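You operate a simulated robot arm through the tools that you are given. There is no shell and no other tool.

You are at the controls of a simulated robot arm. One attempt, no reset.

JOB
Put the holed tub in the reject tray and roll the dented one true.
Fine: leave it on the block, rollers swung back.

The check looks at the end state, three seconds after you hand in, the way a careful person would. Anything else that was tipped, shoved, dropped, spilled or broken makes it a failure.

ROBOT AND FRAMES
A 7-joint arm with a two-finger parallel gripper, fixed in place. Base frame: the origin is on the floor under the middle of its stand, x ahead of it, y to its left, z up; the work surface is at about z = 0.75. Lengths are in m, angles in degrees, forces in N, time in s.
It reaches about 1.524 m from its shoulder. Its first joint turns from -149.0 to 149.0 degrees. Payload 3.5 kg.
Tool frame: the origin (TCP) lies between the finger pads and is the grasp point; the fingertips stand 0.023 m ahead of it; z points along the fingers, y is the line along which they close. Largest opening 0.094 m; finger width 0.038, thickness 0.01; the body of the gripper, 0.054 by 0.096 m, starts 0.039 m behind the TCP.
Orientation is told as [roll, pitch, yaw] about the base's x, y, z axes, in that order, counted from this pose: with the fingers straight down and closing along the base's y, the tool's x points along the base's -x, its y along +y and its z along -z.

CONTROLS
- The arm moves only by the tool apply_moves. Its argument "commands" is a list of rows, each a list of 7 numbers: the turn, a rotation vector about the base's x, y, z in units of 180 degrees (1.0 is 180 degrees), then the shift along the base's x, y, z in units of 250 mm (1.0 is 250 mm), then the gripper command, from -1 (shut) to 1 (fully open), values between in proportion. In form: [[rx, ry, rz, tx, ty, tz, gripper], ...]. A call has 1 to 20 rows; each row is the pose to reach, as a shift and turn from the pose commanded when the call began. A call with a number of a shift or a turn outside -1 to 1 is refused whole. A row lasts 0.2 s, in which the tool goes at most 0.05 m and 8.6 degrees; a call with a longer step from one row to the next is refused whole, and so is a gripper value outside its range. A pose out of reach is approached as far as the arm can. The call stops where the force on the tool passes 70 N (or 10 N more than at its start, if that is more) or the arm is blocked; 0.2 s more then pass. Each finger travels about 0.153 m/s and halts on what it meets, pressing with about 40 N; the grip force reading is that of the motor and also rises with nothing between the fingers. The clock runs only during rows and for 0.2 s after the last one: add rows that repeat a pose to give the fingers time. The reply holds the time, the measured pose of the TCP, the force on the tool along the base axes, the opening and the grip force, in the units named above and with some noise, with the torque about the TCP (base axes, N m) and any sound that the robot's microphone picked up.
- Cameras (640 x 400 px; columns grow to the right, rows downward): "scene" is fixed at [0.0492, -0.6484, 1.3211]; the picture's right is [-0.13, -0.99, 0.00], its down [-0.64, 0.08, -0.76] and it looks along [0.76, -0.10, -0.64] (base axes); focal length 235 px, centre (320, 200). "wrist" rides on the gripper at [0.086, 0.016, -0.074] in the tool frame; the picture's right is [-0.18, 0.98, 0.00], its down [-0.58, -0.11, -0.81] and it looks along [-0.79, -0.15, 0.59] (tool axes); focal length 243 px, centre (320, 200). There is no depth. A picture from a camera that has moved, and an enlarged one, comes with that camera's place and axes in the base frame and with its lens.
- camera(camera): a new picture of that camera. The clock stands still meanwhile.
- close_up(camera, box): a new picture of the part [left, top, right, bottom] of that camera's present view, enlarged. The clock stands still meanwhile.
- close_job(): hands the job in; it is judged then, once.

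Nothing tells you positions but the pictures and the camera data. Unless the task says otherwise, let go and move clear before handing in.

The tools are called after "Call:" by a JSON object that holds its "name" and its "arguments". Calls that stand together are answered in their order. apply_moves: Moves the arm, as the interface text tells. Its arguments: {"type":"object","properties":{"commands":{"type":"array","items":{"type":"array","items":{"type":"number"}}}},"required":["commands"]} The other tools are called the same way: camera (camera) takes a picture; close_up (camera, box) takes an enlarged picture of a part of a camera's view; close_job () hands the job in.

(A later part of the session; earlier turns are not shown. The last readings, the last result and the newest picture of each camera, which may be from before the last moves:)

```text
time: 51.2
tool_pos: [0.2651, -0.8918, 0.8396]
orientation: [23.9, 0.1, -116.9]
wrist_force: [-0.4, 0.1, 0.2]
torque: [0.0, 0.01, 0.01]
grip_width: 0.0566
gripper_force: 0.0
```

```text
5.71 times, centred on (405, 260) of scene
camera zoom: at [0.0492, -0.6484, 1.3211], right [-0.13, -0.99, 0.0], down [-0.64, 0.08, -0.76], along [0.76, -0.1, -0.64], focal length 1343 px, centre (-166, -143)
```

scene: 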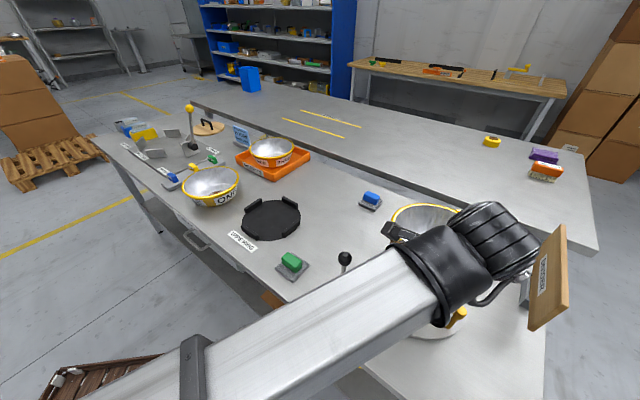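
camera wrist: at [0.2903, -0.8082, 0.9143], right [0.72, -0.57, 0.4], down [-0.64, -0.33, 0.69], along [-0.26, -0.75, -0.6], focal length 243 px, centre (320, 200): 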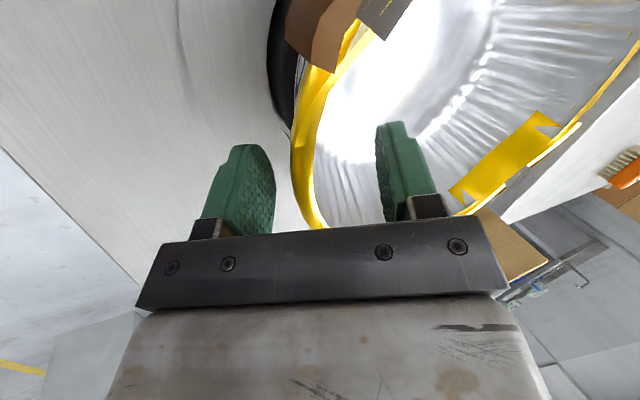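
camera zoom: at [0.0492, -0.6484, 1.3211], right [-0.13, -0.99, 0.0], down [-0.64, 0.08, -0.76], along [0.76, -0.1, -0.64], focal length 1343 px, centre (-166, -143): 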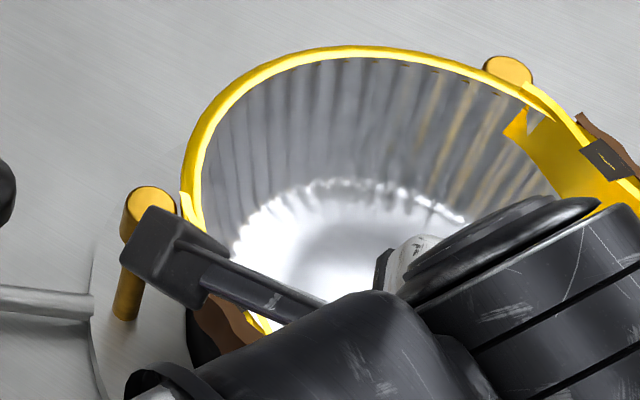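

Released and settled. I'll back out along the finger axis and move clear so the scene camera can see the roller.

Call:
{"name": "apply_moves", "arguments": {"commands": [[0, 0, 0, -0.036, 0.0185, 0.0914, 0.2], [0, 0, 0, -0.087, 0.0444, 0.219, 0.2], [0, 0, 0, -0.145, 0.074, 0.365, 0.2], [0, 0, 0, -0.145, 0.15, 0.5, 0.2], [0, 0, 0, -0.1, 0.3, 0.6, 0.2], [0, 0, 0, 0, 0.45, 0.65, 0.2], [0, 0, 0, 0.1, 0.6, 0.65, 0.2], [0, 0, 0, 0.2, 0.75, 0.65, 0.2], [0, 0, 0, 0.3, 0.9, 0.65, 0.2]]}}

Call:
{"name": "camera", "arguments": {"camera": "scene"}}

Call:
{"name": "close_up", "arguments": {"camera": "scene", "box": [325, 220, 485, 350]}}

Call:
{"name": "camera", "arguments": {"camera": "wrist"}}

```text
time: 53.2
tool_pos: [0.3407, -0.6673, 1.003]
orientation: [23.8, 0.2, -116.9]
wrist_force: [0.8, 0.2, -0.3]
torque: [-0.04, -0.02, -0.04]
grip_width: 0.0562
gripper_force: 0.0
```

```text
taken
```

scene: 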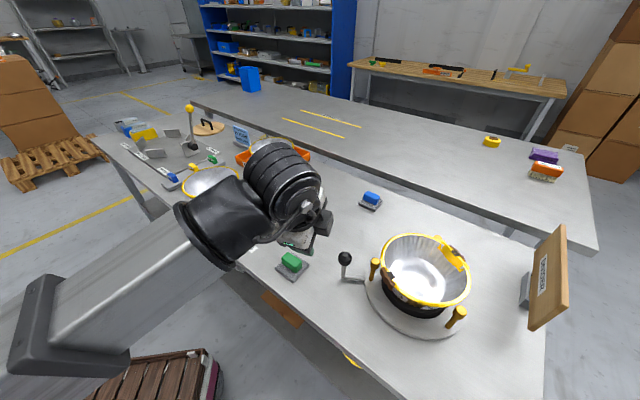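

```text
3.08 times, centred on (405, 285) of scene
camera zoom: at [0.0492, -0.6484, 1.3211], right [-0.13, -0.99, 0.0], down [-0.64, 0.08, -0.76], along [0.76, -0.1, -0.64], focal length 723 px, centre (58, -62)
```

zoom: 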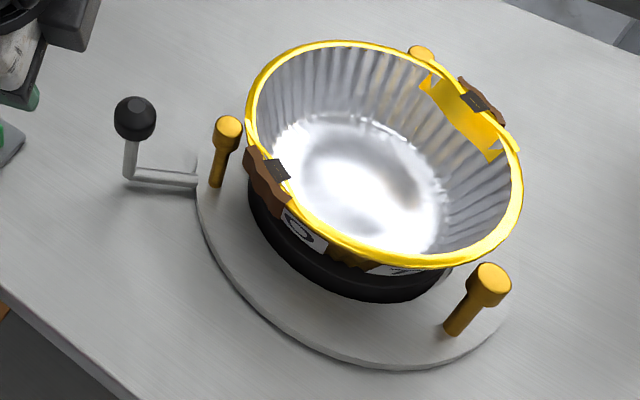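

```text
taken
camera wrist: at [0.3651, -0.5836, 1.0768], right [0.72, -0.57, 0.4], down [-0.64, -0.33, 0.69], along [-0.27, -0.75, -0.6], focal length 243 px, centre (320, 200)
```

wrist: 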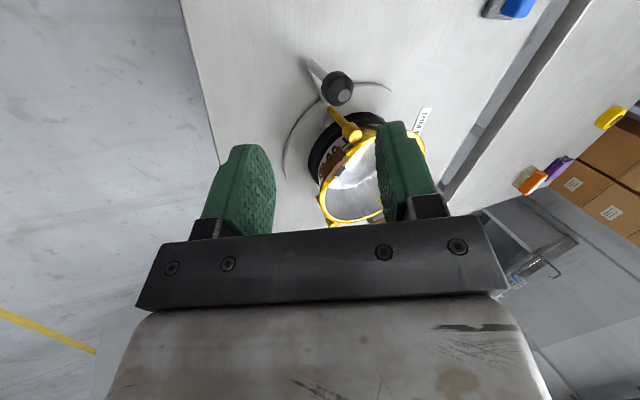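

The tub stands upright on the block between the pegs, dents midway between them. I'll zoom in on the gaps at each roller.

Call:
{"name": "close_up", "arguments": {"camera": "scene", "box": [425, 260, 485, 310]}}

Call:
{"name": "close_up", "arguments": {"camera": "scene", "box": [360, 230, 420, 290]}}

Call:
{"name": "close_up", "arguments": {"camera": "scene", "box": [410, 220, 480, 270]}}

```text
8.00 times, centred on (455, 285) of scene
camera zoom: at [0.0492, -0.6484, 1.3211], right [-0.13, -0.99, 0.0], down [-0.64, 0.08, -0.76], along [0.76, -0.1, -0.64], focal length 1880 px, centre (-760, -480)
```

zoom: 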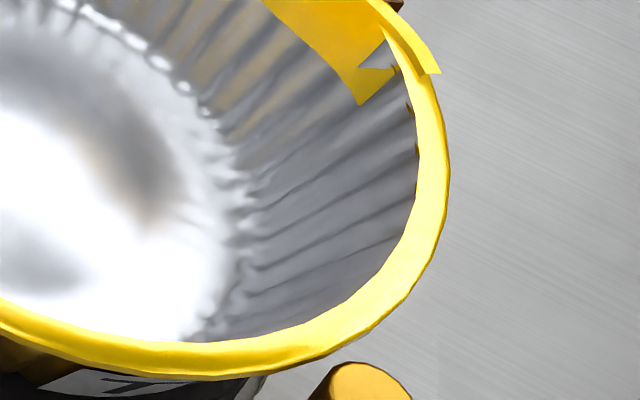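

```text
6.67 times, centred on (390, 260) of scene
camera zoom: at [0.0492, -0.6484, 1.3211], right [-0.13, -0.99, 0.0], down [-0.64, 0.08, -0.76], along [0.76, -0.1, -0.64], focal length 1567 px, centre (-147, -200)
```

zoom: 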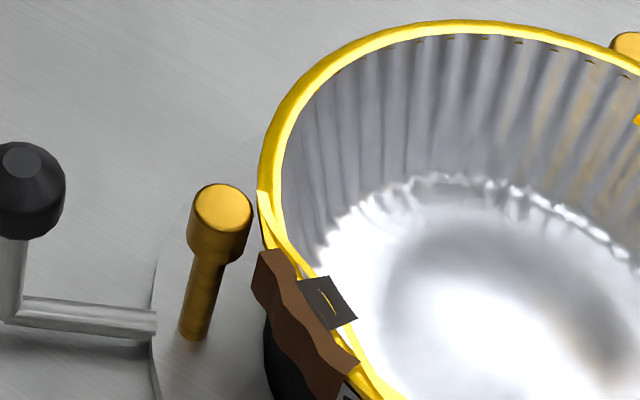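

```text
8.00 times, centred on (445, 245) of scene
camera zoom: at [0.0492, -0.6484, 1.3211], right [-0.13, -0.99, 0.0], down [-0.64, 0.08, -0.76], along [0.76, -0.1, -0.64], focal length 1880 px, centre (-680, -160)
```

zoom: 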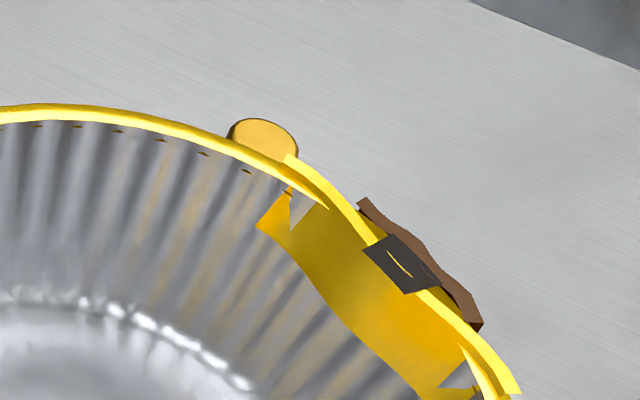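

The rollers sit almost touching the rim, but it's unclear from here whether the rim sits level with or just above the heads. I'll go for a low side view with the wrist camera, first levelling the gripper.

Call:
{"name": "apply_moves", "arguments": {"commands": [[0.0202, 0.0396, 0, 0.03, 0.03, 0, 0.2], [0.0403, 0.0792, 0, 0.06, 0.06, 0, 0.2], [0.0605, 0.1188, 0, 0.09, 0.09, 0, 0.2]]}}

Call:
{"name": "apply_moves", "arguments": {"commands": [[0, 0, 0.0375, 0.02, 0.05, 0, 0.2], [0, 0, 0.075, 0.04, 0.1, 0, 0.2], [0, 0, 0.1125, 0.06, 0.12, 0, 0.2], [0, 0, 0.15, 0.08, 0.14, 0, 0.2]]}}

Call:
{"name": "apply_moves", "arguments": {"commands": [[-0.0417, 0, 0, 0, 0, -0.1, 0.2], [-0.0833, 0, 0, 0, 0, -0.22, 0.2], [-0.125, 0, 0, 0, 0, -0.35, 0.2], [-0.1667, 0, 0, 0, 0, -0.5, 0.2]]}}

Call:
{"name": "camera", "arguments": {"camera": "wrist"}}

```text
time: 54.0
tool_pos: [0.3631, -0.6436, 1.0046]
orientation: [-0.2, 0.0, -117.0]
wrist_force: [0.3, 0.5, -0.5]
torque: [0.0, 0.02, 0.01]
grip_width: 0.0564
gripper_force: 0.1
```

```text
time: 55.0
tool_pos: [0.3834, -0.6083, 1.0027]
orientation: [-0.2, 0.3, -89.8]
wrist_force: [-0.3, 0.0, -0.3]
torque: [-0.02, 0.0, 0.03]
grip_width: 0.0564
gripper_force: 0.0
```

```text
time: 56.0
tool_pos: [0.3835, -0.6095, 0.8774]
orientation: [-0.1, -30.0, -89.8]
wrist_force: [0.7, -0.9, 0.0]
torque: [0.0, 0.0, 0.0]
grip_width: 0.0564
gripper_force: 0.2
```

```text
taken
camera wrist: at [0.3986, -0.4977, 0.8984], right [0.98, -0.16, 0.09], down [-0.11, -0.1, 0.99], along [-0.15, -0.98, -0.12], focal length 243 px, centre (320, 200)
```

wrist: 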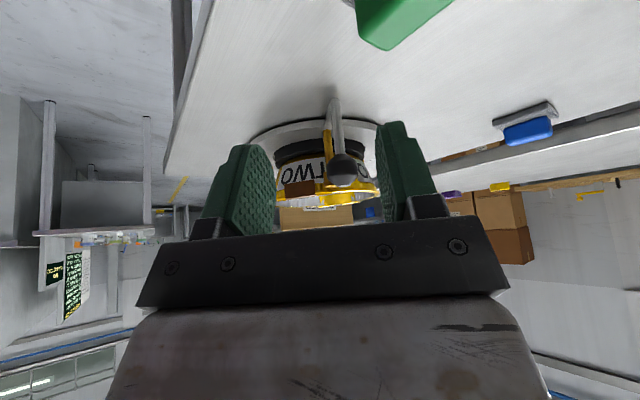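

Call:
{"name": "close_up", "arguments": {"camera": "wrist", "box": [245, 90, 405, 220]}}

```text
3.08 times, centred on (325, 155) of wrist
camera zoom: at [0.3986, -0.4977, 0.8984], right [0.98, -0.16, 0.09], down [-0.11, -0.1, 0.99], along [-0.15, -0.98, -0.12], focal length 746 px, centre (305, 338)
```

zoom: 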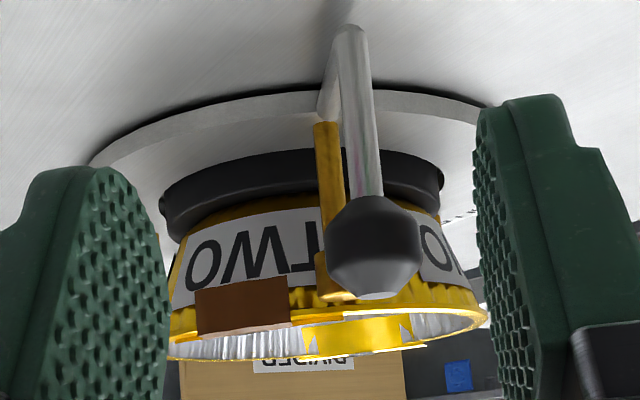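

Call:
{"name": "close_up", "arguments": {"camera": "wrist", "box": [285, 150, 375, 210]}}

Call:
{"name": "close_up", "arguments": {"camera": "scene", "box": [325, 220, 485, 350]}}

```text
6.67 times, centred on (330, 180) of wrist
camera zoom: at [0.3986, -0.4977, 0.8984], right [0.98, -0.16, 0.09], down [-0.11, -0.1, 0.99], along [-0.15, -0.98, -0.12], focal length 1618 px, centre (253, 333)
```

zoom: 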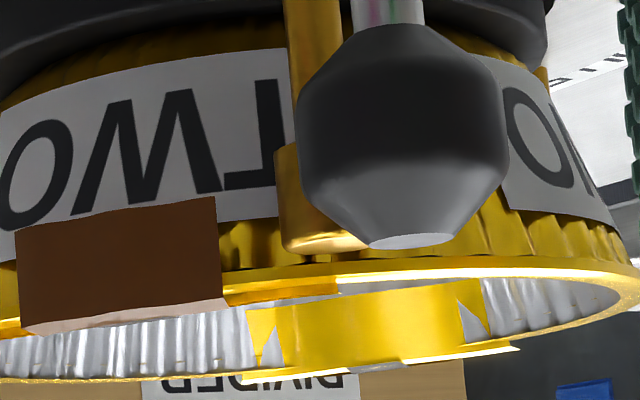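

```text
3.08 times, centred on (405, 285) of scene
camera zoom: at [0.0492, -0.6484, 1.3211], right [-0.13, -0.99, 0.0], down [-0.64, 0.08, -0.76], along [0.76, -0.1, -0.64], focal length 723 px, centre (58, -62)
```

zoom: 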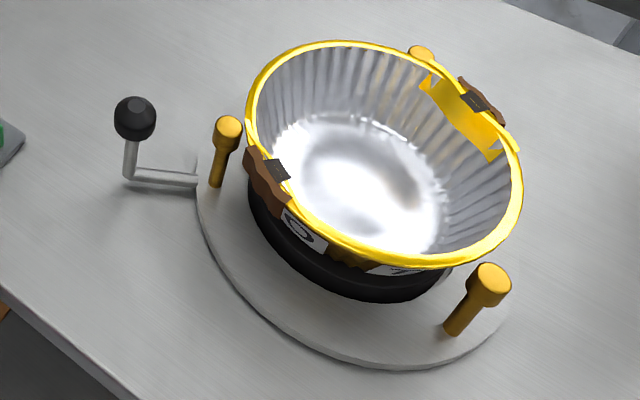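

The rim bead (z≈0.844–0.849) appears to be just above the roller heads (top z≈0.843), so the tub might be perched on them instead of seated on the block. I'll take an even lower look to check for a gap under the tub.

Call:
{"name": "apply_moves", "arguments": {"commands": [[-0.0417, 0, 0, -0.06, 0.02, -0.08, 0.2], [-0.0833, 0, 0, -0.12, 0.04, -0.16, 0.2], [-0.0833, 0, 0, -0.12, 0.04, -0.25, 0.2]]}}

Call:
{"name": "camera", "arguments": {"camera": "wrist"}}

Call:
{"name": "close_up", "arguments": {"camera": "wrist", "box": [260, 160, 400, 240]}}

```text
time: 56.8
tool_pos: [0.3527, -0.5993, 0.8161]
orientation: [-0.1, -45.0, -89.9]
wrist_force: [-0.1, 0.7, 0.3]
torque: [-0.02, 0.0, 0.0]
grip_width: 0.0563
gripper_force: 0.0
```

```text
taken
camera wrist: at [0.3684, -0.4867, 0.8066], right [0.98, -0.13, 0.13], down [-0.11, 0.16, 0.98], along [-0.15, -0.98, 0.14], focal length 243 px, centre (320, 200)
```

wrist: 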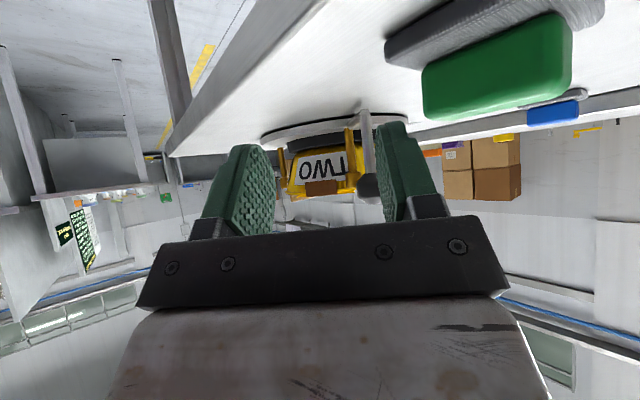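

```text
4.57 times, centred on (330, 200) of wrist
camera zoom: at [0.3684, -0.4867, 0.8066], right [0.98, -0.13, 0.13], down [-0.11, 0.16, 0.98], along [-0.15, -0.98, 0.14], focal length 1109 px, centre (274, 200)
```

zoom: 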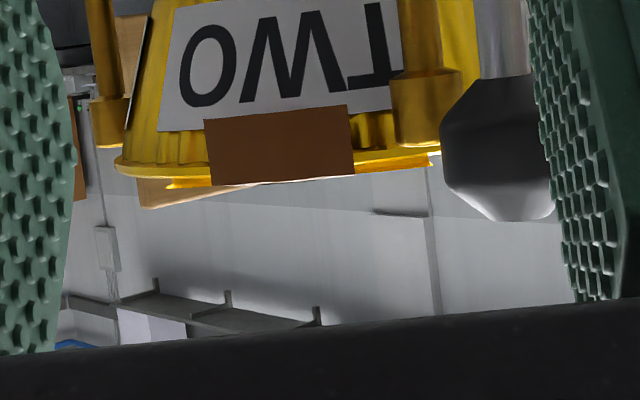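

Call:
{"name": "close_up", "arguments": {"camera": "wrist", "box": [255, 110, 395, 210]}}

Call:
{"name": "close_up", "arguments": {"camera": "wrist", "box": [275, 115, 375, 175]}}

```text
4.00 times, centred on (325, 160) of wrist
camera zoom: at [0.3684, -0.4867, 0.8066], right [0.98, -0.13, 0.13], down [-0.11, 0.16, 0.98], along [-0.15, -0.98, 0.14], focal length 970 px, centre (300, 360)
```

zoom: 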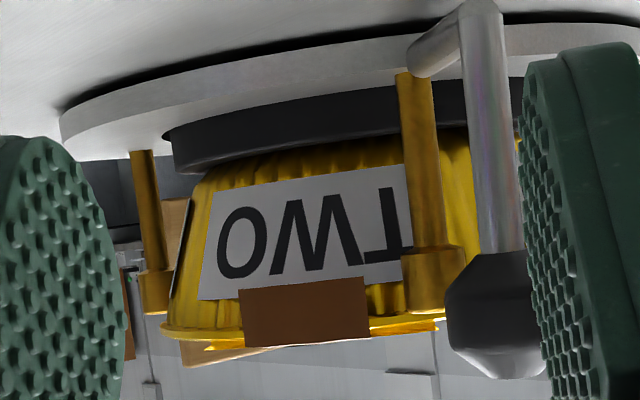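

```text
6.40 times, centred on (325, 145) of wrist
camera zoom: at [0.3684, -0.4867, 0.8066], right [0.98, -0.13, 0.13], down [-0.11, 0.16, 0.98], along [-0.15, -0.98, 0.14], focal length 1553 px, centre (288, 552)
```

zoom: 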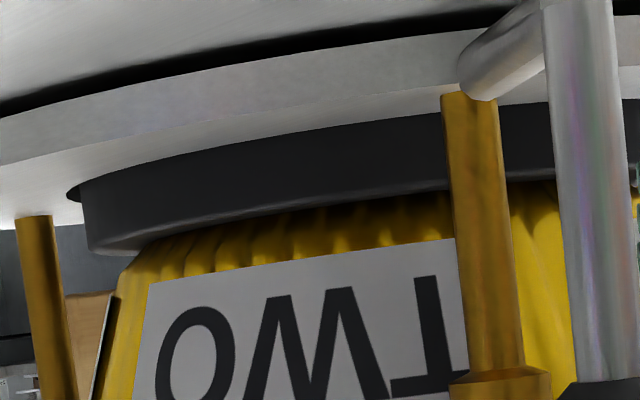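

The low view shows the tub seated on the block with no gap, the roller heads just under the rim bead. Next is the crank: its knob is near (0.388, -0.754, 0.838) and the arm is radial at 75°, in line with peg A. I'll straighten the gripper and line it up above the knob.

Call:
{"name": "apply_moves", "arguments": {"commands": [[0.0417, 0, 0, 0, 0.02, 0.1, 0.2], [0.0833, 0, 0, 0, 0.02, 0.2, 0.2], [0.125, 0, 0, 0, 0.02, 0.3, 0.2], [0.1667, 0, 0, 0, 0.0, 0.4, 0.2], [0.2083, 0, 0, 0, 0, 0.5, 0.2], [0.25, 0, 0, 0, 0, 0.6, 0.2]]}}

Call:
{"name": "apply_moves", "arguments": {"commands": [[0, 0, -0.0428, 0.07, -0.15, 0, 0.2], [0, 0, -0.0856, 0.14, -0.3, 0, 0.2], [0, 0, -0.0856, 0.14, -0.45, 0, 0.2], [0, 0, -0.0856, 0.14, -0.6, 0, 0.2], [0, 0, -0.0856, 0.14, -0.62, 0, 0.2]]}}

Call:
{"name": "camera", "arguments": {"camera": "wrist"}}

Call:
{"name": "camera", "arguments": {"camera": "scene"}}

```text
time: 58.2
tool_pos: [0.3525, -0.5986, 0.965]
orientation: [-0.1, 0.3, -89.9]
wrist_force: [-0.7, 0.3, 1.1]
torque: [-0.01, 0.02, -0.03]
grip_width: 0.0564
gripper_force: 0.2
```

```text
time: 59.4
tool_pos: [0.3859, -0.754, 0.9638]
orientation: [0.0, 0.2, -105.4]
wrist_force: [0.1, 0.5, -0.4]
torque: [-0.03, -0.01, -0.02]
grip_width: 0.0563
gripper_force: 0.0
```

```text
taken
camera wrist: at [0.4251, -0.6757, 1.0385], right [0.9, -0.44, 0.0], down [-0.26, -0.53, 0.8], along [-0.35, -0.72, -0.59], focal length 243 px, centre (320, 200)
```

wrist: 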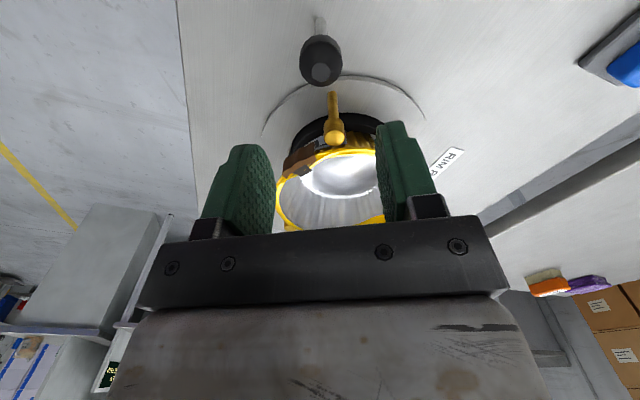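

```text
taken
```

scene: 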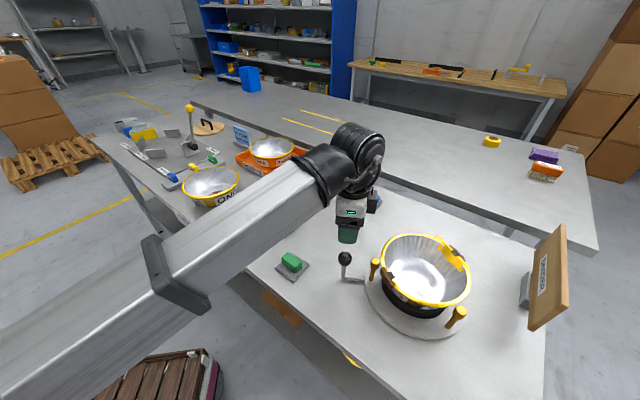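

The knob projects to (0.387, -0.756), right under the gripper. I'll descend so the pads straddle it.

Call:
{"name": "apply_moves", "arguments": {"commands": [[0, 0, 0, 0.004, -0.006, -0.12, 0.2], [0, 0, 0, 0.004, -0.006, -0.24, 0.2], [0, 0, 0, 0.004, -0.006, -0.36, 0.2], [0, 0, 0, 0.004, -0.006, -0.45, 0.2], [0, 0, 0, 0.004, -0.006, -0.5, 0.2]]}}

Call:
{"name": "camera", "arguments": {"camera": "wrist"}}

Call:
{"name": "close_up", "arguments": {"camera": "scene", "box": [310, 200, 490, 340]}}

```text
time: 60.6
tool_pos: [0.3885, -0.7553, 0.8402]
orientation: [-0.1, 0.2, -105.3]
wrist_force: [-0.4, 0.2, -1.0]
torque: [0.01, 0.0, -0.01]
grip_width: 0.0562
gripper_force: 0.1
```

```text
taken
camera wrist: at [0.4268, -0.6772, 0.9135], right [0.9, -0.44, 0.0], down [-0.26, -0.53, 0.8], along [-0.35, -0.72, -0.59], focal length 243 px, centre (320, 200)
```

wrist: 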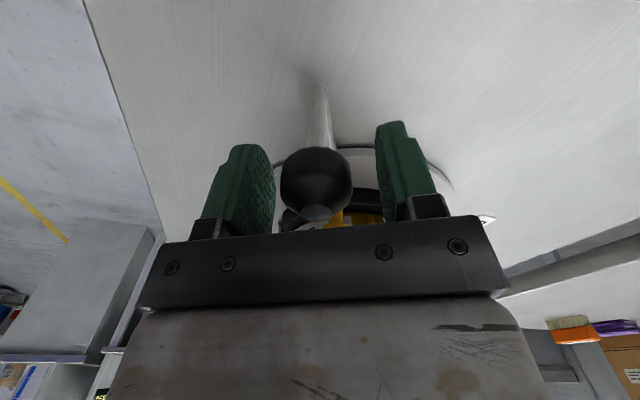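

```text
2.86 times, centred on (400, 270) of scene
camera zoom: at [0.0492, -0.6484, 1.3211], right [-0.13, -0.99, 0.0], down [-0.64, 0.08, -0.76], along [0.76, -0.1, -0.64], focal length 672 px, centre (91, 0)
```

zoom: 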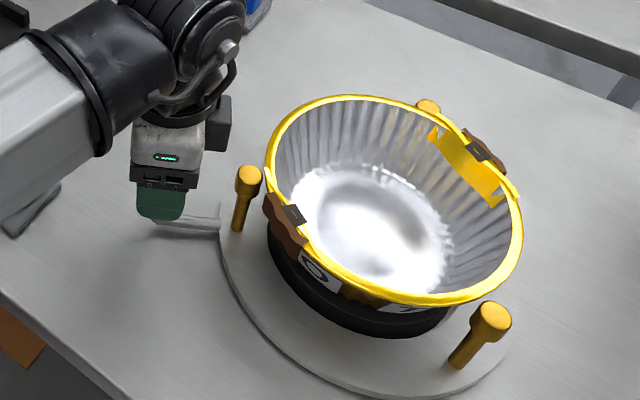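

The knob is between the pads, so I'll close on it.

Call:
{"name": "apply_moves", "arguments": {"commands": [[0, 0, 0, 0, 0, 0, -0.2], [0, 0, 0, 0, 0, 0, -1], [0, 0, 0, 0, 0, 0, -1]]}}

```text
time: 61.4
tool_pos: [0.3874, -0.7552, 0.8406]
orientation: [-0.2, 0.3, -105.4]
wrist_force: [-15.8, 5.1, -6.1]
torque: [-0.09, 0.09, -0.1]
grip_width: 0.0331
gripper_force: 45.1
```

The knob is held with about 17 N pushing back along the arc, so it resists clockwise. I'll try a small counter-clockwise swing (about 5°) along the arc and see how it responds.

Call:
{"name": "apply_moves", "arguments": {"commands": [[0, 0, 0.0111, -0.0248, 0.0064, 0, -1], [0, 0, 0.0278, -0.0622, 0.014, 0, -1], [0, 0, 0.0278, -0.0622, 0.014, 0, -1]]}}

Call:
{"name": "close_up", "arguments": {"camera": "scene", "box": [310, 200, 490, 340]}}

```text
time: 62.2
tool_pos: [0.3751, -0.7525, 0.8397]
orientation: [0.0, 0.2, -100.2]
wrist_force: [2.3, 4.0, -15.4]
torque: [-0.13, -0.26, 0.31]
grip_width: 0.0336
gripper_force: 44.6
```

```text
2.86 times, centred on (400, 270) of scene
camera zoom: at [0.0492, -0.6484, 1.3211], right [-0.13, -0.99, 0.0], down [-0.64, 0.08, -0.76], along [0.76, -0.1, -0.64], focal length 672 px, centre (91, 0)
```

zoom: 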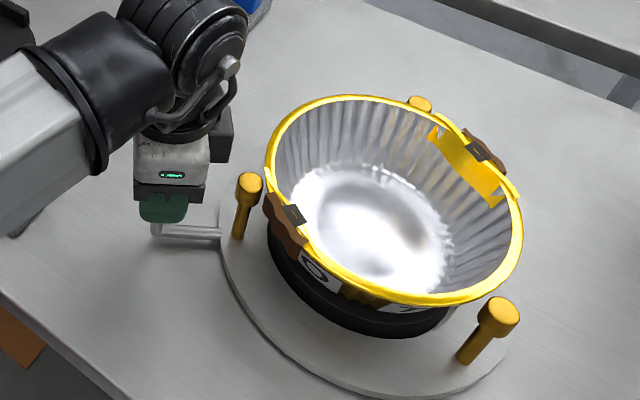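

The plate and its pegs turn with the crank, freely counter-clockwise. I'll keep swinging along the arc another 18°, watching force and sound.

Call:
{"name": "apply_moves", "arguments": {"commands": [[0, 0, 0.0167, -0.038, 0.0044, -0.004, -1], [0, 0, 0.0333, -0.076, 0.0088, -0.004, -1], [0, 0, 0.05, -0.1144, 0.0108, -0.004, -1], [0, 0, 0.0667, -0.1524, 0.0112, -0.004, -1], [0, 0, 0.0833, -0.1908, 0.0092, -0.004, -1], [0, 0, 0.1, -0.2288, 0.0056, -0.004, -1], [0, 0, 0.1, -0.2288, 0.0056, -0.004, -1]]}}

Call:
{"name": "close_up", "arguments": {"camera": "scene", "box": [310, 200, 490, 340]}}

Call:
{"name": "camera", "arguments": {"camera": "wrist"}}

```text
time: 63.8
tool_pos: [0.3158, -0.7498, 0.8394]
orientation: [-0.1, 0.0, -82.3]
wrist_force: [-2.0, 3.8, 23.1]
torque: [0.6, 0.05, -0.1]
grip_width: 0.0335
gripper_force: 45.3
```

```text
2.86 times, centred on (400, 270) of scene
camera zoom: at [0.0492, -0.6484, 1.3211], right [-0.13, -0.99, 0.0], down [-0.64, 0.08, -0.76], along [0.76, -0.1, -0.64], focal length 672 px, centre (91, 0)
```

zoom: 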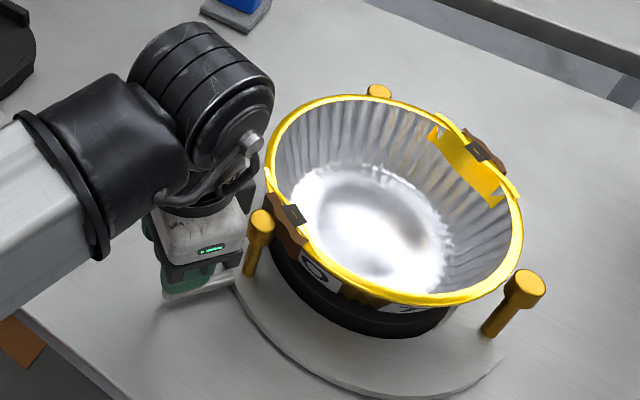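

```text
taken
camera wrist: at [0.3196, -0.6631, 0.9135], right [1.0, -0.05, 0.0], down [-0.03, -0.59, 0.81], along [-0.04, -0.8, -0.59], focal length 243 px, centre (320, 200)
```

wrist: 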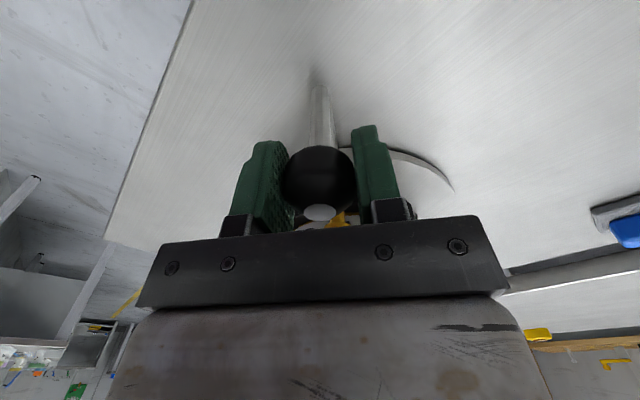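

The rollers are moving around the rim; peg A is now at about 97°, over the start of the near dent, with little side force. I'll continue another 18°.

Call:
{"name": "apply_moves", "arguments": {"commands": [[0, 0, 0.0167, -0.038, -0.006, 0.0024, -1], [0, 0, 0.0333, -0.0756, -0.0136, 0.0024, -1], [0, 0, 0.05, -0.1128, -0.0236, 0.0024, -1], [0, 0, 0.0667, -0.1492, -0.0352, 0.0024, -1], [0, 0, 0.0833, -0.1848, -0.0488, 0.0024, -1], [0, 0, 0.1, -0.22, -0.064, 0.0024, -1], [0, 0, 0.1, -0.22, -0.064, 0.0024, -1]]}}

Call:
{"name": "close_up", "arguments": {"camera": "scene", "box": [310, 200, 490, 340]}}

```text
time: 65.4
tool_pos: [0.2605, -0.7659, 0.8384]
orientation: [0.0, 0.2, -64.3]
wrist_force: [-3.2, 7.5, -4.6]
torque: [-0.37, -0.25, 0.02]
grip_width: 0.0336
gripper_force: 45.2
```

```text
2.86 times, centred on (400, 270) of scene
camera zoom: at [0.0492, -0.6484, 1.3211], right [-0.13, -0.99, 0.0], down [-0.64, 0.08, -0.76], along [0.76, -0.1, -0.64], focal length 672 px, centre (91, 0)
```

zoom: 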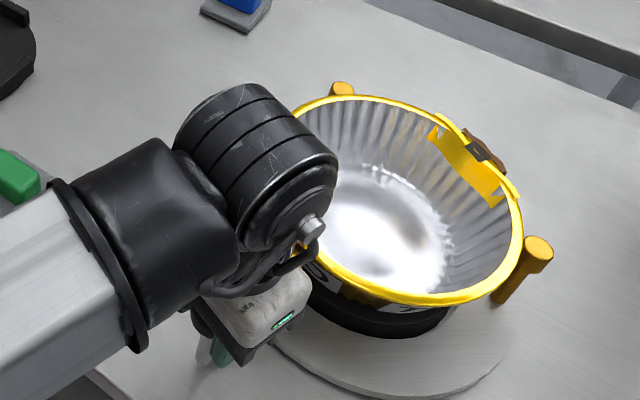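

Still smooth. Next 18°.

Call:
{"name": "apply_moves", "arguments": {"commands": [[0, 0, 0.0167, -0.0352, -0.0156, 0, -1], [0, 0, 0.0333, -0.0688, -0.0344, 0, -1], [0, 0, 0.05, -0.1008, -0.0552, 0, -1], [0, 0, 0.0667, -0.132, -0.0776, 0, -1], [0, 0, 0.0833, -0.162, -0.1016, 0, -1], [0, 0, 0.1, -0.1908, -0.1272, 0, -1], [0, 0, 0.1, -0.1908, -0.1272, 0, -1]]}}

Call:
{"name": "close_up", "arguments": {"camera": "scene", "box": [310, 200, 490, 340]}}

Call:
{"name": "camera", "arguments": {"camera": "wrist"}}

```text
time: 67.0
tool_pos: [0.2132, -0.7991, 0.8395]
orientation: [0.0, 0.3, -46.4]
wrist_force: [-7.4, 7.4, -14.5]
torque: [-0.2, -0.16, 0.04]
grip_width: 0.0334
gripper_force: 44.2
```

```text
2.86 times, centred on (400, 270) of scene
camera zoom: at [0.0492, -0.6484, 1.3211], right [-0.13, -0.99, 0.0], down [-0.64, 0.08, -0.76], along [0.76, -0.1, -0.64], focal length 672 px, centre (91, 0)
```

zoom: 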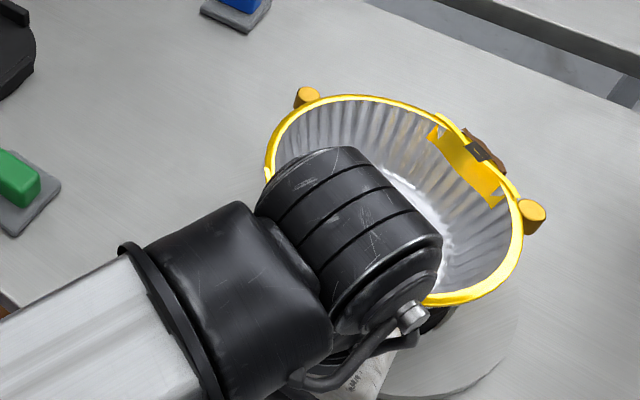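

```text
taken
camera wrist: at [0.165, -0.7253, 0.9136], right [0.84, 0.55, 0.0], down [0.32, -0.5, 0.8], along [0.44, -0.67, -0.59], focal length 243 px, centre (320, 200)
```

wrist: 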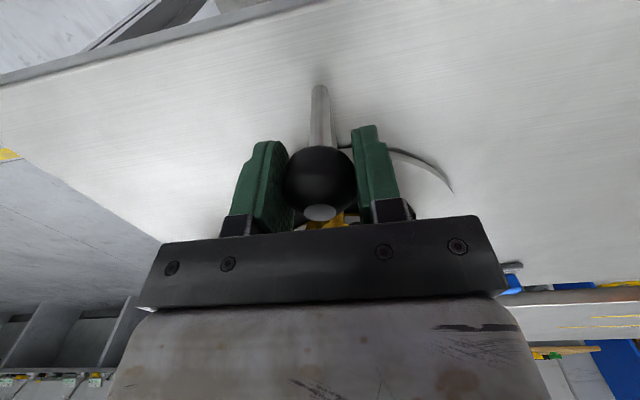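

Peg C is now coming up to the far dent. I'll keep going another 18°.

Call:
{"name": "apply_moves", "arguments": {"commands": [[0, 0, 0.0167, -0.0304, -0.0244, -0.0012, -1], [0, 0, 0.0333, -0.0564, -0.0528, -0.0012, -1], [0, 0, 0.05, -0.0808, -0.0828, -0.0012, -1], [0, 0, 0.0667, -0.1036, -0.114, -0.0012, -1], [0, 0, 0.0833, -0.1248, -0.1464, -0.0012, -1], [0, 0, 0.1, -0.1444, -0.1796, -0.0012, -1], [0, 0, 0.1, -0.1444, -0.1796, -0.0012, -1]]}}

Call:
{"name": "close_up", "arguments": {"camera": "scene", "box": [310, 200, 490, 340]}}

```text
time: 68.6
tool_pos: [0.1767, -0.8433, 0.8409]
orientation: [-0.1, 0.1, -28.3]
wrist_force: [2.2, -3.3, 3.1]
torque: [0.24, 0.25, -0.08]
grip_width: 0.0334
gripper_force: 45.0
```

```text
2.86 times, centred on (400, 270) of scene
camera zoom: at [0.0492, -0.6484, 1.3211], right [-0.13, -0.99, 0.0], down [-0.64, 0.08, -0.76], along [0.76, -0.1, -0.64], focal length 672 px, centre (91, 0)
```

zoom: 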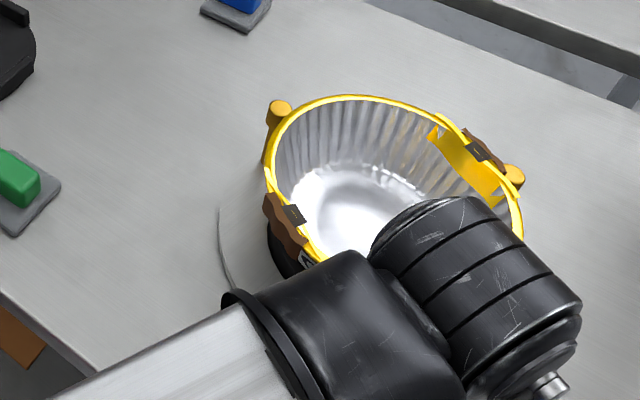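

The near dent still shows after peg A passed, so the rolling may need the full stroke. I'll continue.

Call:
{"name": "apply_moves", "arguments": {"commands": [[0, 0, 0.0167, -0.0176, -0.0344, 0, -1], [0, 0, 0.0333, -0.0336, -0.0696, 0, -1], [0, 0, 0.05, -0.0476, -0.1056, 0, -1], [0, 0, 0.0667, -0.0596, -0.1424, 0, -1], [0, 0, 0.0833, -0.07, -0.1796, 0, -1], [0, 0, 0.1, -0.078, -0.2172, 0, -1], [0, 0, 0.1, -0.078, -0.2172, 0, -1]]}}

Call:
{"name": "close_up", "arguments": {"camera": "scene", "box": [310, 200, 490, 340]}}

Call:
{"name": "camera", "arguments": {"camera": "wrist"}}

```text
time: 70.2
tool_pos: [0.1579, -0.8975, 0.8387]
orientation: [-0.1, 0.2, -10.4]
wrist_force: [1.3, 0.0, 13.4]
torque: [0.14, -0.42, 0.06]
grip_width: 0.0333
gripper_force: 45.0
```

```text
2.86 times, centred on (400, 270) of scene
camera zoom: at [0.0492, -0.6484, 1.3211], right [-0.13, -0.99, 0.0], down [-0.64, 0.08, -0.76], along [0.76, -0.1, -0.64], focal length 672 px, centre (91, 0)
```

zoom: 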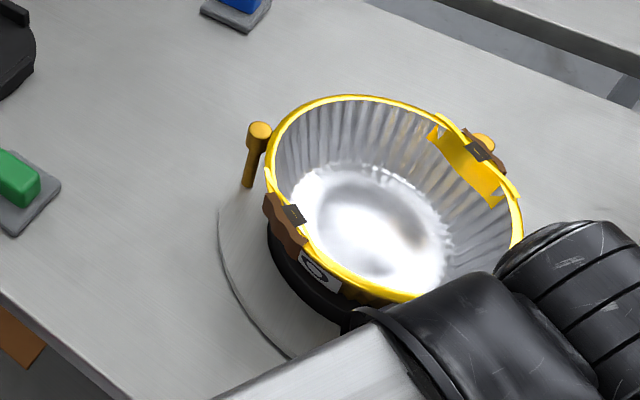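

```text
taken
camera wrist: at [0.0754, -0.8665, 0.9136], right [0.36, 0.93, 0.0], down [0.56, -0.21, 0.8], along [0.75, -0.29, -0.59], focal length 243 px, centre (320, 200)
```

wrist: 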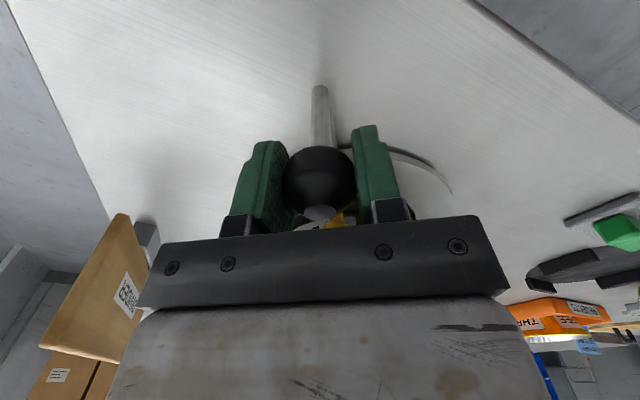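

No stop yet and the dents are unchanged; peg C is now right at the far dent. Next 18°.

Call:
{"name": "apply_moves", "arguments": {"commands": [[0, 0, 0.0167, -0.0064, -0.0384, 0.001, -1], [0, 0, 0.0333, -0.0108, -0.0768, 0.001, -1], [0, 0, 0.05, -0.0128, -0.1152, 0.001, -1], [0, 0, 0.0667, -0.0132, -0.154, 0.001, -1], [0, 0, 0.0833, -0.0112, -0.1924, 0.001, -1], [0, 0, 0.1, -0.0072, -0.2308, 0.001, -1], [0, 0, 0.1, -0.0072, -0.2308, 0.001, -1]]}}

Call:
{"name": "camera", "arguments": {"camera": "scene"}}

Call:
{"name": "close_up", "arguments": {"camera": "scene", "box": [310, 200, 490, 340]}}

```text
time: 71.8
tool_pos: [0.1556, -0.9543, 0.8399]
orientation: [-0.1, 0.3, 7.7]
wrist_force: [-3.9, 1.1, 9.9]
torque: [0.07, 0.26, 0.31]
grip_width: 0.0337
gripper_force: 45.1
```

```text
taken
```

scene: 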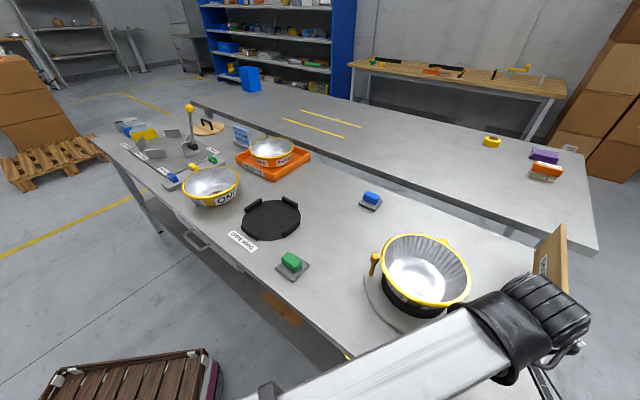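

```text
2.86 times, centred on (400, 270) of scene
camera zoom: at [0.0492, -0.6484, 1.3211], right [-0.13, -0.99, 0.0], down [-0.64, 0.08, -0.76], along [0.76, -0.1, -0.64], focal length 672 px, centre (91, 0)
```

zoom: 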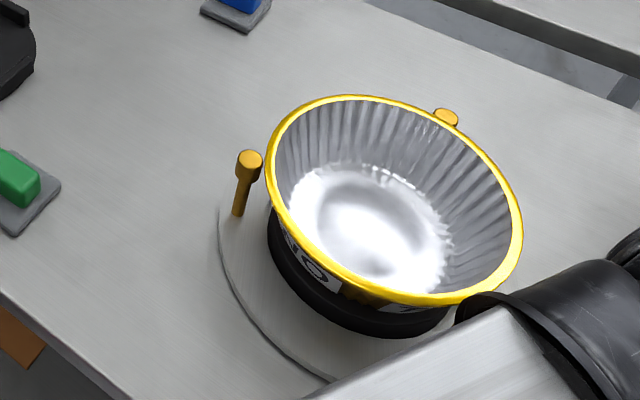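

The dents are gone: the rim is now a clean round ring. Let me zoom in to confirm before swinging the rollers back.

Call:
{"name": "close_up", "arguments": {"camera": "scene", "box": [360, 225, 480, 325]}}

Call:
{"name": "close_up", "arguments": {"camera": "scene", "box": [460, 210, 620, 380]}}

```text
4.00 times, centred on (420, 275) of scene
camera zoom: at [0.0492, -0.6484, 1.3211], right [-0.13, -0.99, 0.0], down [-0.64, 0.08, -0.76], along [0.76, -0.1, -0.64], focal length 940 px, centre (-80, -100)
```

zoom: 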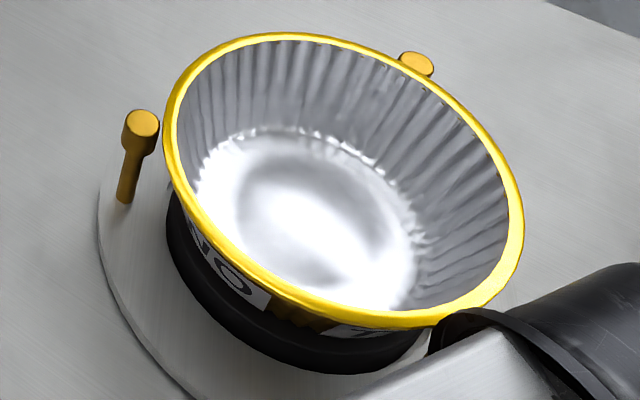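

```text
2.35 times, centred on (540, 295) of scene
camera zoom: at [0.0492, -0.6484, 1.3211], right [-0.13, -0.99, 0.0], down [-0.64, 0.08, -0.76], along [0.76, -0.1, -0.64], focal length 553 px, centre (-198, -24)
```

zoom: 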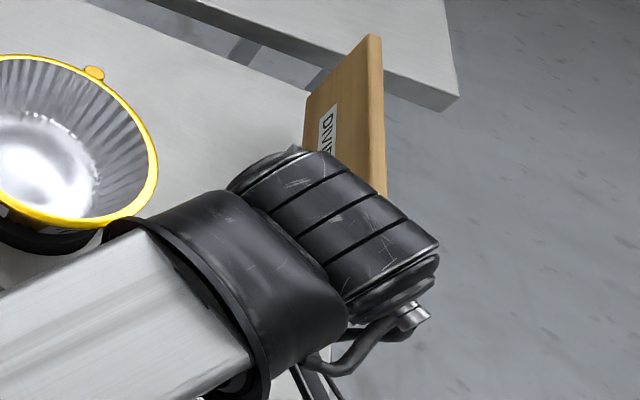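

Confirmed: the rim is true all round. Now I'll swing the crank back along the same arc, clockwise, in stages.

Call:
{"name": "apply_moves", "arguments": {"commands": [[0, 0, -0.0167, -0.004, 0.0384, 0, -1], [0, 0, -0.0333, -0.006, 0.0768, 0, -1], [0, 0, -0.05, -0.0056, 0.1156, 0, -1], [0, 0, -0.0667, -0.0036, 0.154, 0, -1], [0, 0, -0.0833, 0.0008, 0.1924, 0, -1], [0, 0, -0.1, 0.0072, 0.2308, 0, -1], [0, 0, -0.1167, 0.0152, 0.2684, 0, -1], [0, 0, -0.1333, 0.0256, 0.3056, 0, -1], [0, 0, -0.15, 0.0376, 0.3424, 0, -1], [0, 0, -0.1667, 0.0516, 0.3784, 0, -1], [0, 0, -0.1833, 0.0676, 0.4136, 0, -1], [0, 0, -0.2, 0.0852, 0.448, 0, -1], [0, 0, -0.2, 0.0852, 0.448, 0, -1]]}}

Call:
{"name": "close_up", "arguments": {"camera": "scene", "box": [310, 200, 490, 340]}}

```text
time: 74.6
tool_pos: [0.1784, -0.8432, 0.8394]
orientation: [-0.2, 0.1, -28.3]
wrist_force: [7.0, -3.6, 19.2]
torque: [0.09, 0.16, 0.12]
grip_width: 0.0333
gripper_force: 44.5
```

```text
2.86 times, centred on (400, 270) of scene
camera zoom: at [0.0492, -0.6484, 1.3211], right [-0.13, -0.99, 0.0], down [-0.64, 0.08, -0.76], along [0.76, -0.1, -0.64], focal length 672 px, centre (91, 0)
```

zoom: 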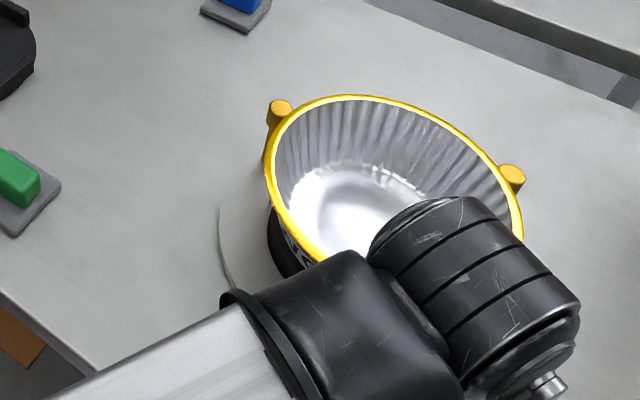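

Halfway back, smoothly. Continuing clockwise another 36°.

Call:
{"name": "apply_moves", "arguments": {"commands": [[0, 0, -0.0167, 0.0196, 0.0332, 0.001, -1], [0, 0, -0.0333, 0.0408, 0.0656, 0.001, -1], [0, 0, -0.05, 0.0636, 0.0968, 0.001, -1], [0, 0, -0.0667, 0.088, 0.1268, 0.001, -1], [0, 0, -0.0833, 0.114, 0.1552, 0.001, -1], [0, 0, -0.1, 0.1436, 0.182, 0.001, -1], [0, 0, -0.1167, 0.1724, 0.208, 0.001, -1], [0, 0, -0.1333, 0.2024, 0.232, 0.001, -1], [0, 0, -0.15, 0.2336, 0.2544, 0.001, -1], [0, 0, -0.1667, 0.2656, 0.2756, 0.001, -1], [0, 0, -0.1833, 0.2992, 0.2944, 0.001, -1], [0, 0, -0.2, 0.3344, 0.3104, 0.001, -1], [0, 0, -0.2, 0.3344, 0.3104, 0.001, -1]]}}

Call:
{"name": "close_up", "arguments": {"camera": "scene", "box": [310, 200, 490, 340]}}

```text
time: 77.4
tool_pos: [0.2613, -0.7663, 0.8393]
orientation: [-0.1, 0.1, -64.4]
wrist_force: [2.5, -2.4, -12.0]
torque: [-0.9, -0.42, 0.07]
grip_width: 0.0336
gripper_force: 44.6
```

```text
2.86 times, centred on (400, 270) of scene
camera zoom: at [0.0492, -0.6484, 1.3211], right [-0.13, -0.99, 0.0], down [-0.64, 0.08, -0.76], along [0.76, -0.1, -0.64], focal length 672 px, centre (91, 0)
```

zoom: 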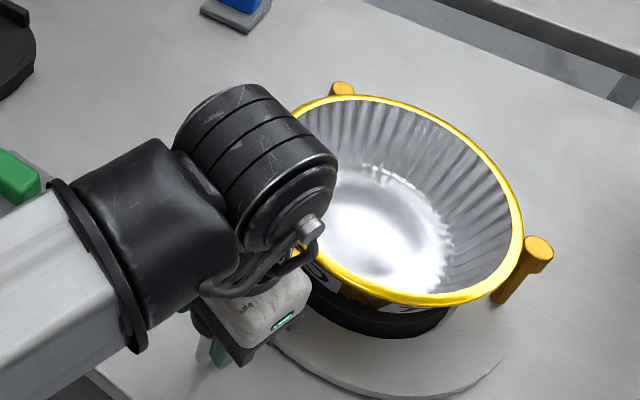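

Nearly home. I'll bring it back to about 77° first, then ease to the original position.

Call:
{"name": "apply_moves", "arguments": {"commands": [[0, 0, -0.0167, 0.0352, 0.0136, -0.0012, -1], [0, 0, -0.0333, 0.0712, 0.0272, -0.0012, -1], [0, 0, -0.05, 0.1076, 0.0388, -0.0012, -1], [0, 0, -0.0667, 0.1448, 0.0488, -0.0012, -1], [0, 0, -0.0833, 0.1824, 0.0564, -0.0012, -1], [0, 0, -0.1, 0.2204, 0.0624, -0.0012, -1], [0, 0, -0.1167, 0.2588, 0.066, -0.0012, -1], [0, 0, -0.1333, 0.2972, 0.068, -0.0012, -1], [0, 0, -0.15, 0.3356, 0.0676, -0.0012, -1], [0, 0, -0.1667, 0.374, 0.0656, -0.0012, -1], [0, 0, -0.1833, 0.412, 0.0612, -0.0012, -1], [0, 0, -0.2, 0.45, 0.0548, -0.0012, -1], [0, 0, -0.2111, 0.4752, 0.0496, -0.0012, -1], [0, 0, -0.2111, 0.4752, 0.0496, -0.0012, -1]]}}

Call:
{"name": "close_up", "arguments": {"camera": "scene", "box": [310, 200, 490, 340]}}

```text
time: 80.4
tool_pos: [0.3804, -0.7544, 0.8392]
orientation: [-0.1, 0.2, -102.3]
wrist_force: [3.4, 3.5, 3.0]
torque: [-0.2, -0.05, 0.25]
grip_width: 0.0337
gripper_force: 45.2
```

```text
2.86 times, centred on (400, 270) of scene
camera zoom: at [0.0492, -0.6484, 1.3211], right [-0.13, -0.99, 0.0], down [-0.64, 0.08, -0.76], along [0.76, -0.1, -0.64], focal length 672 px, centre (91, 0)
```

zoom: 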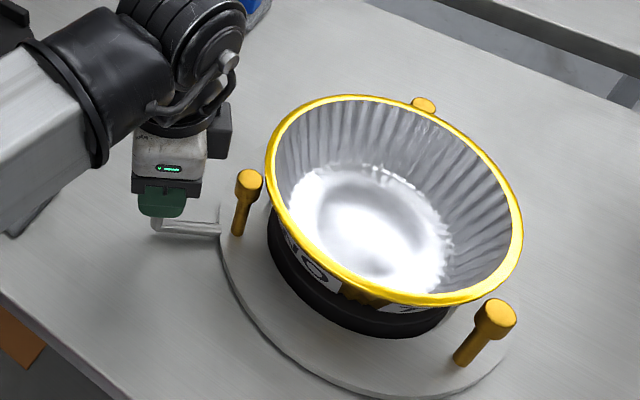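

Pegs are about 2–3° from their original places. I'll ease the crank clockwise in small steps until it meets its stop.

Call:
{"name": "apply_moves", "arguments": {"commands": [[0, 0, -0.005, 0.0104, -0.0024, 0, -1], [0, 0, -0.0094, 0.0208, -0.0048, 0, -1], [0, 0, -0.0094, 0.0208, -0.0048, 0, -1]]}}

Call:
{"name": "apply_moves", "arguments": {"commands": [[0, 0, -0.0034, 0.0076, -0.002, 0, -1], [0, 0, -0.0067, 0.0152, -0.004, 0, -1], [0, 0, -0.0067, 0.0152, -0.004, 0, -1]]}}

Call:
{"name": "close_up", "arguments": {"camera": "scene", "box": [310, 200, 490, 340]}}

```text
time: 81.2
tool_pos: [0.3843, -0.7536, 0.8397]
orientation: [-0.1, 0.2, -104.0]
wrist_force: [2.6, 4.5, -1.2]
torque: [-0.16, 0.02, 0.08]
grip_width: 0.0335
gripper_force: 44.6
```

```text
time: 82.0
tool_pos: [0.3865, -0.7553, 0.8402]
orientation: [-0.2, 0.2, -105.3]
wrist_force: [-12.1, 4.4, 2.4]
torque: [0.45, -0.02, 0.32]
grip_width: 0.0335
gripper_force: 44.9
```

```text
2.86 times, centred on (400, 270) of scene
camera zoom: at [0.0492, -0.6484, 1.3211], right [-0.13, -0.99, 0.0], down [-0.64, 0.08, -0.76], along [0.76, -0.1, -0.64], focal length 672 px, centre (91, 0)
```

zoom: 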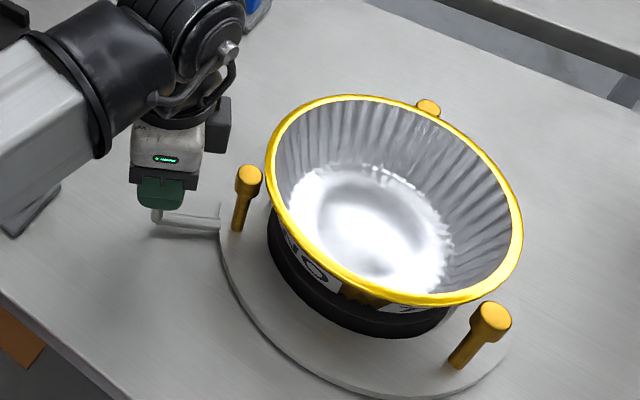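

The crank is back at its stop, same reading as at the start, and the pegs are at their home positions. I'll release the knob and rise straight up.

Call:
{"name": "apply_moves", "arguments": {"commands": [[0, 0, 0, -0.003, 0.001, 0, -1], [0, 0, 0, -0.003, 0.001, 0, -0.2], [0, 0, 0, -0.003, 0.001, 0, 0.3], [0, 0, 0, -0.003, 0.001, 0, 0.3]]}}

Call:
{"name": "apply_moves", "arguments": {"commands": [[0, 0, 0, 0, 0, 0.06, 0.3], [0, 0, 0, 0, 0, 0.18, 0.3], [0, 0, 0, 0, 0, 0.34, 0.3], [0, 0, 0, 0, 0.1, 0.5, 0.3], [0, 0, 0, 0, 0.25, 0.6, 0.3], [0, 0, 0, 0, 0.4, 0.7, 0.3], [0, 0, 0, 0, 0.55, 0.8, 0.3], [0, 0, 0, 0, 0.7, 0.9, 0.3]]}}

Call:
{"name": "camera", "arguments": {"camera": "scene"}}

Call:
{"name": "close_up", "arguments": {"camera": "scene", "box": [310, 200, 490, 340]}}

Call:
{"name": "camera", "arguments": {"camera": "wrist"}}

```text
time: 83.0
tool_pos: [0.3892, -0.755, 0.8393]
orientation: [0.1, 0.2, -105.3]
wrist_force: [-0.7, -1.3, -0.1]
torque: [0.0, 0.0, 0.03]
grip_width: 0.0613
gripper_force: 0.0
```

```text
time: 84.8
tool_pos: [0.3867, -0.5798, 1.0648]
orientation: [0.0, 0.2, -105.2]
wrist_force: [-0.1, -0.8, 0.4]
torque: [0.02, 0.02, 0.01]
grip_width: 0.0611
gripper_force: 0.0
```

```text
taken
```

scene: 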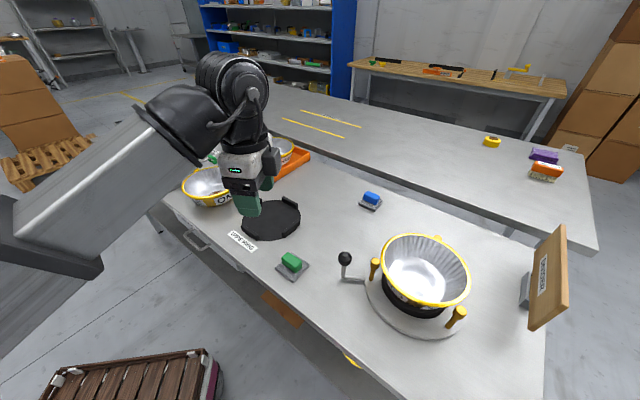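

```text
2.86 times, centred on (400, 270) of scene
camera zoom: at [0.0492, -0.6484, 1.3211], right [-0.13, -0.99, 0.0], down [-0.64, 0.08, -0.76], along [0.76, -0.1, -0.64], focal length 672 px, centre (91, 0)
```

zoom: 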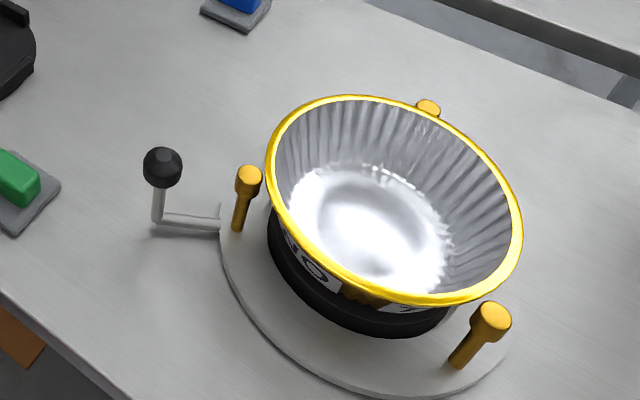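

```text
taken
camera wrist: at [0.425, -0.502, 1.1391], right [0.9, -0.44, 0.0], down [-0.26, -0.53, 0.8], along [-0.35, -0.72, -0.59], focal length 243 px, centre (320, 200)
```

wrist: 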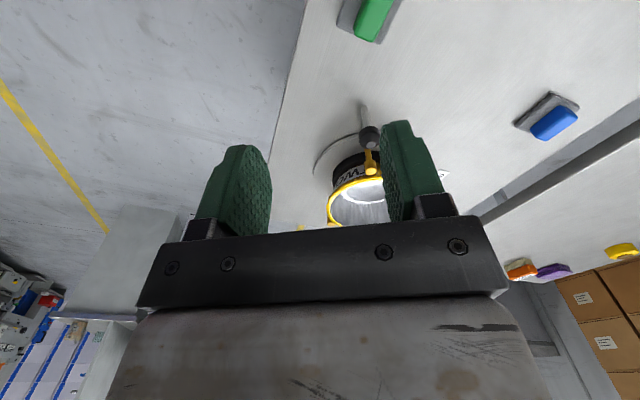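

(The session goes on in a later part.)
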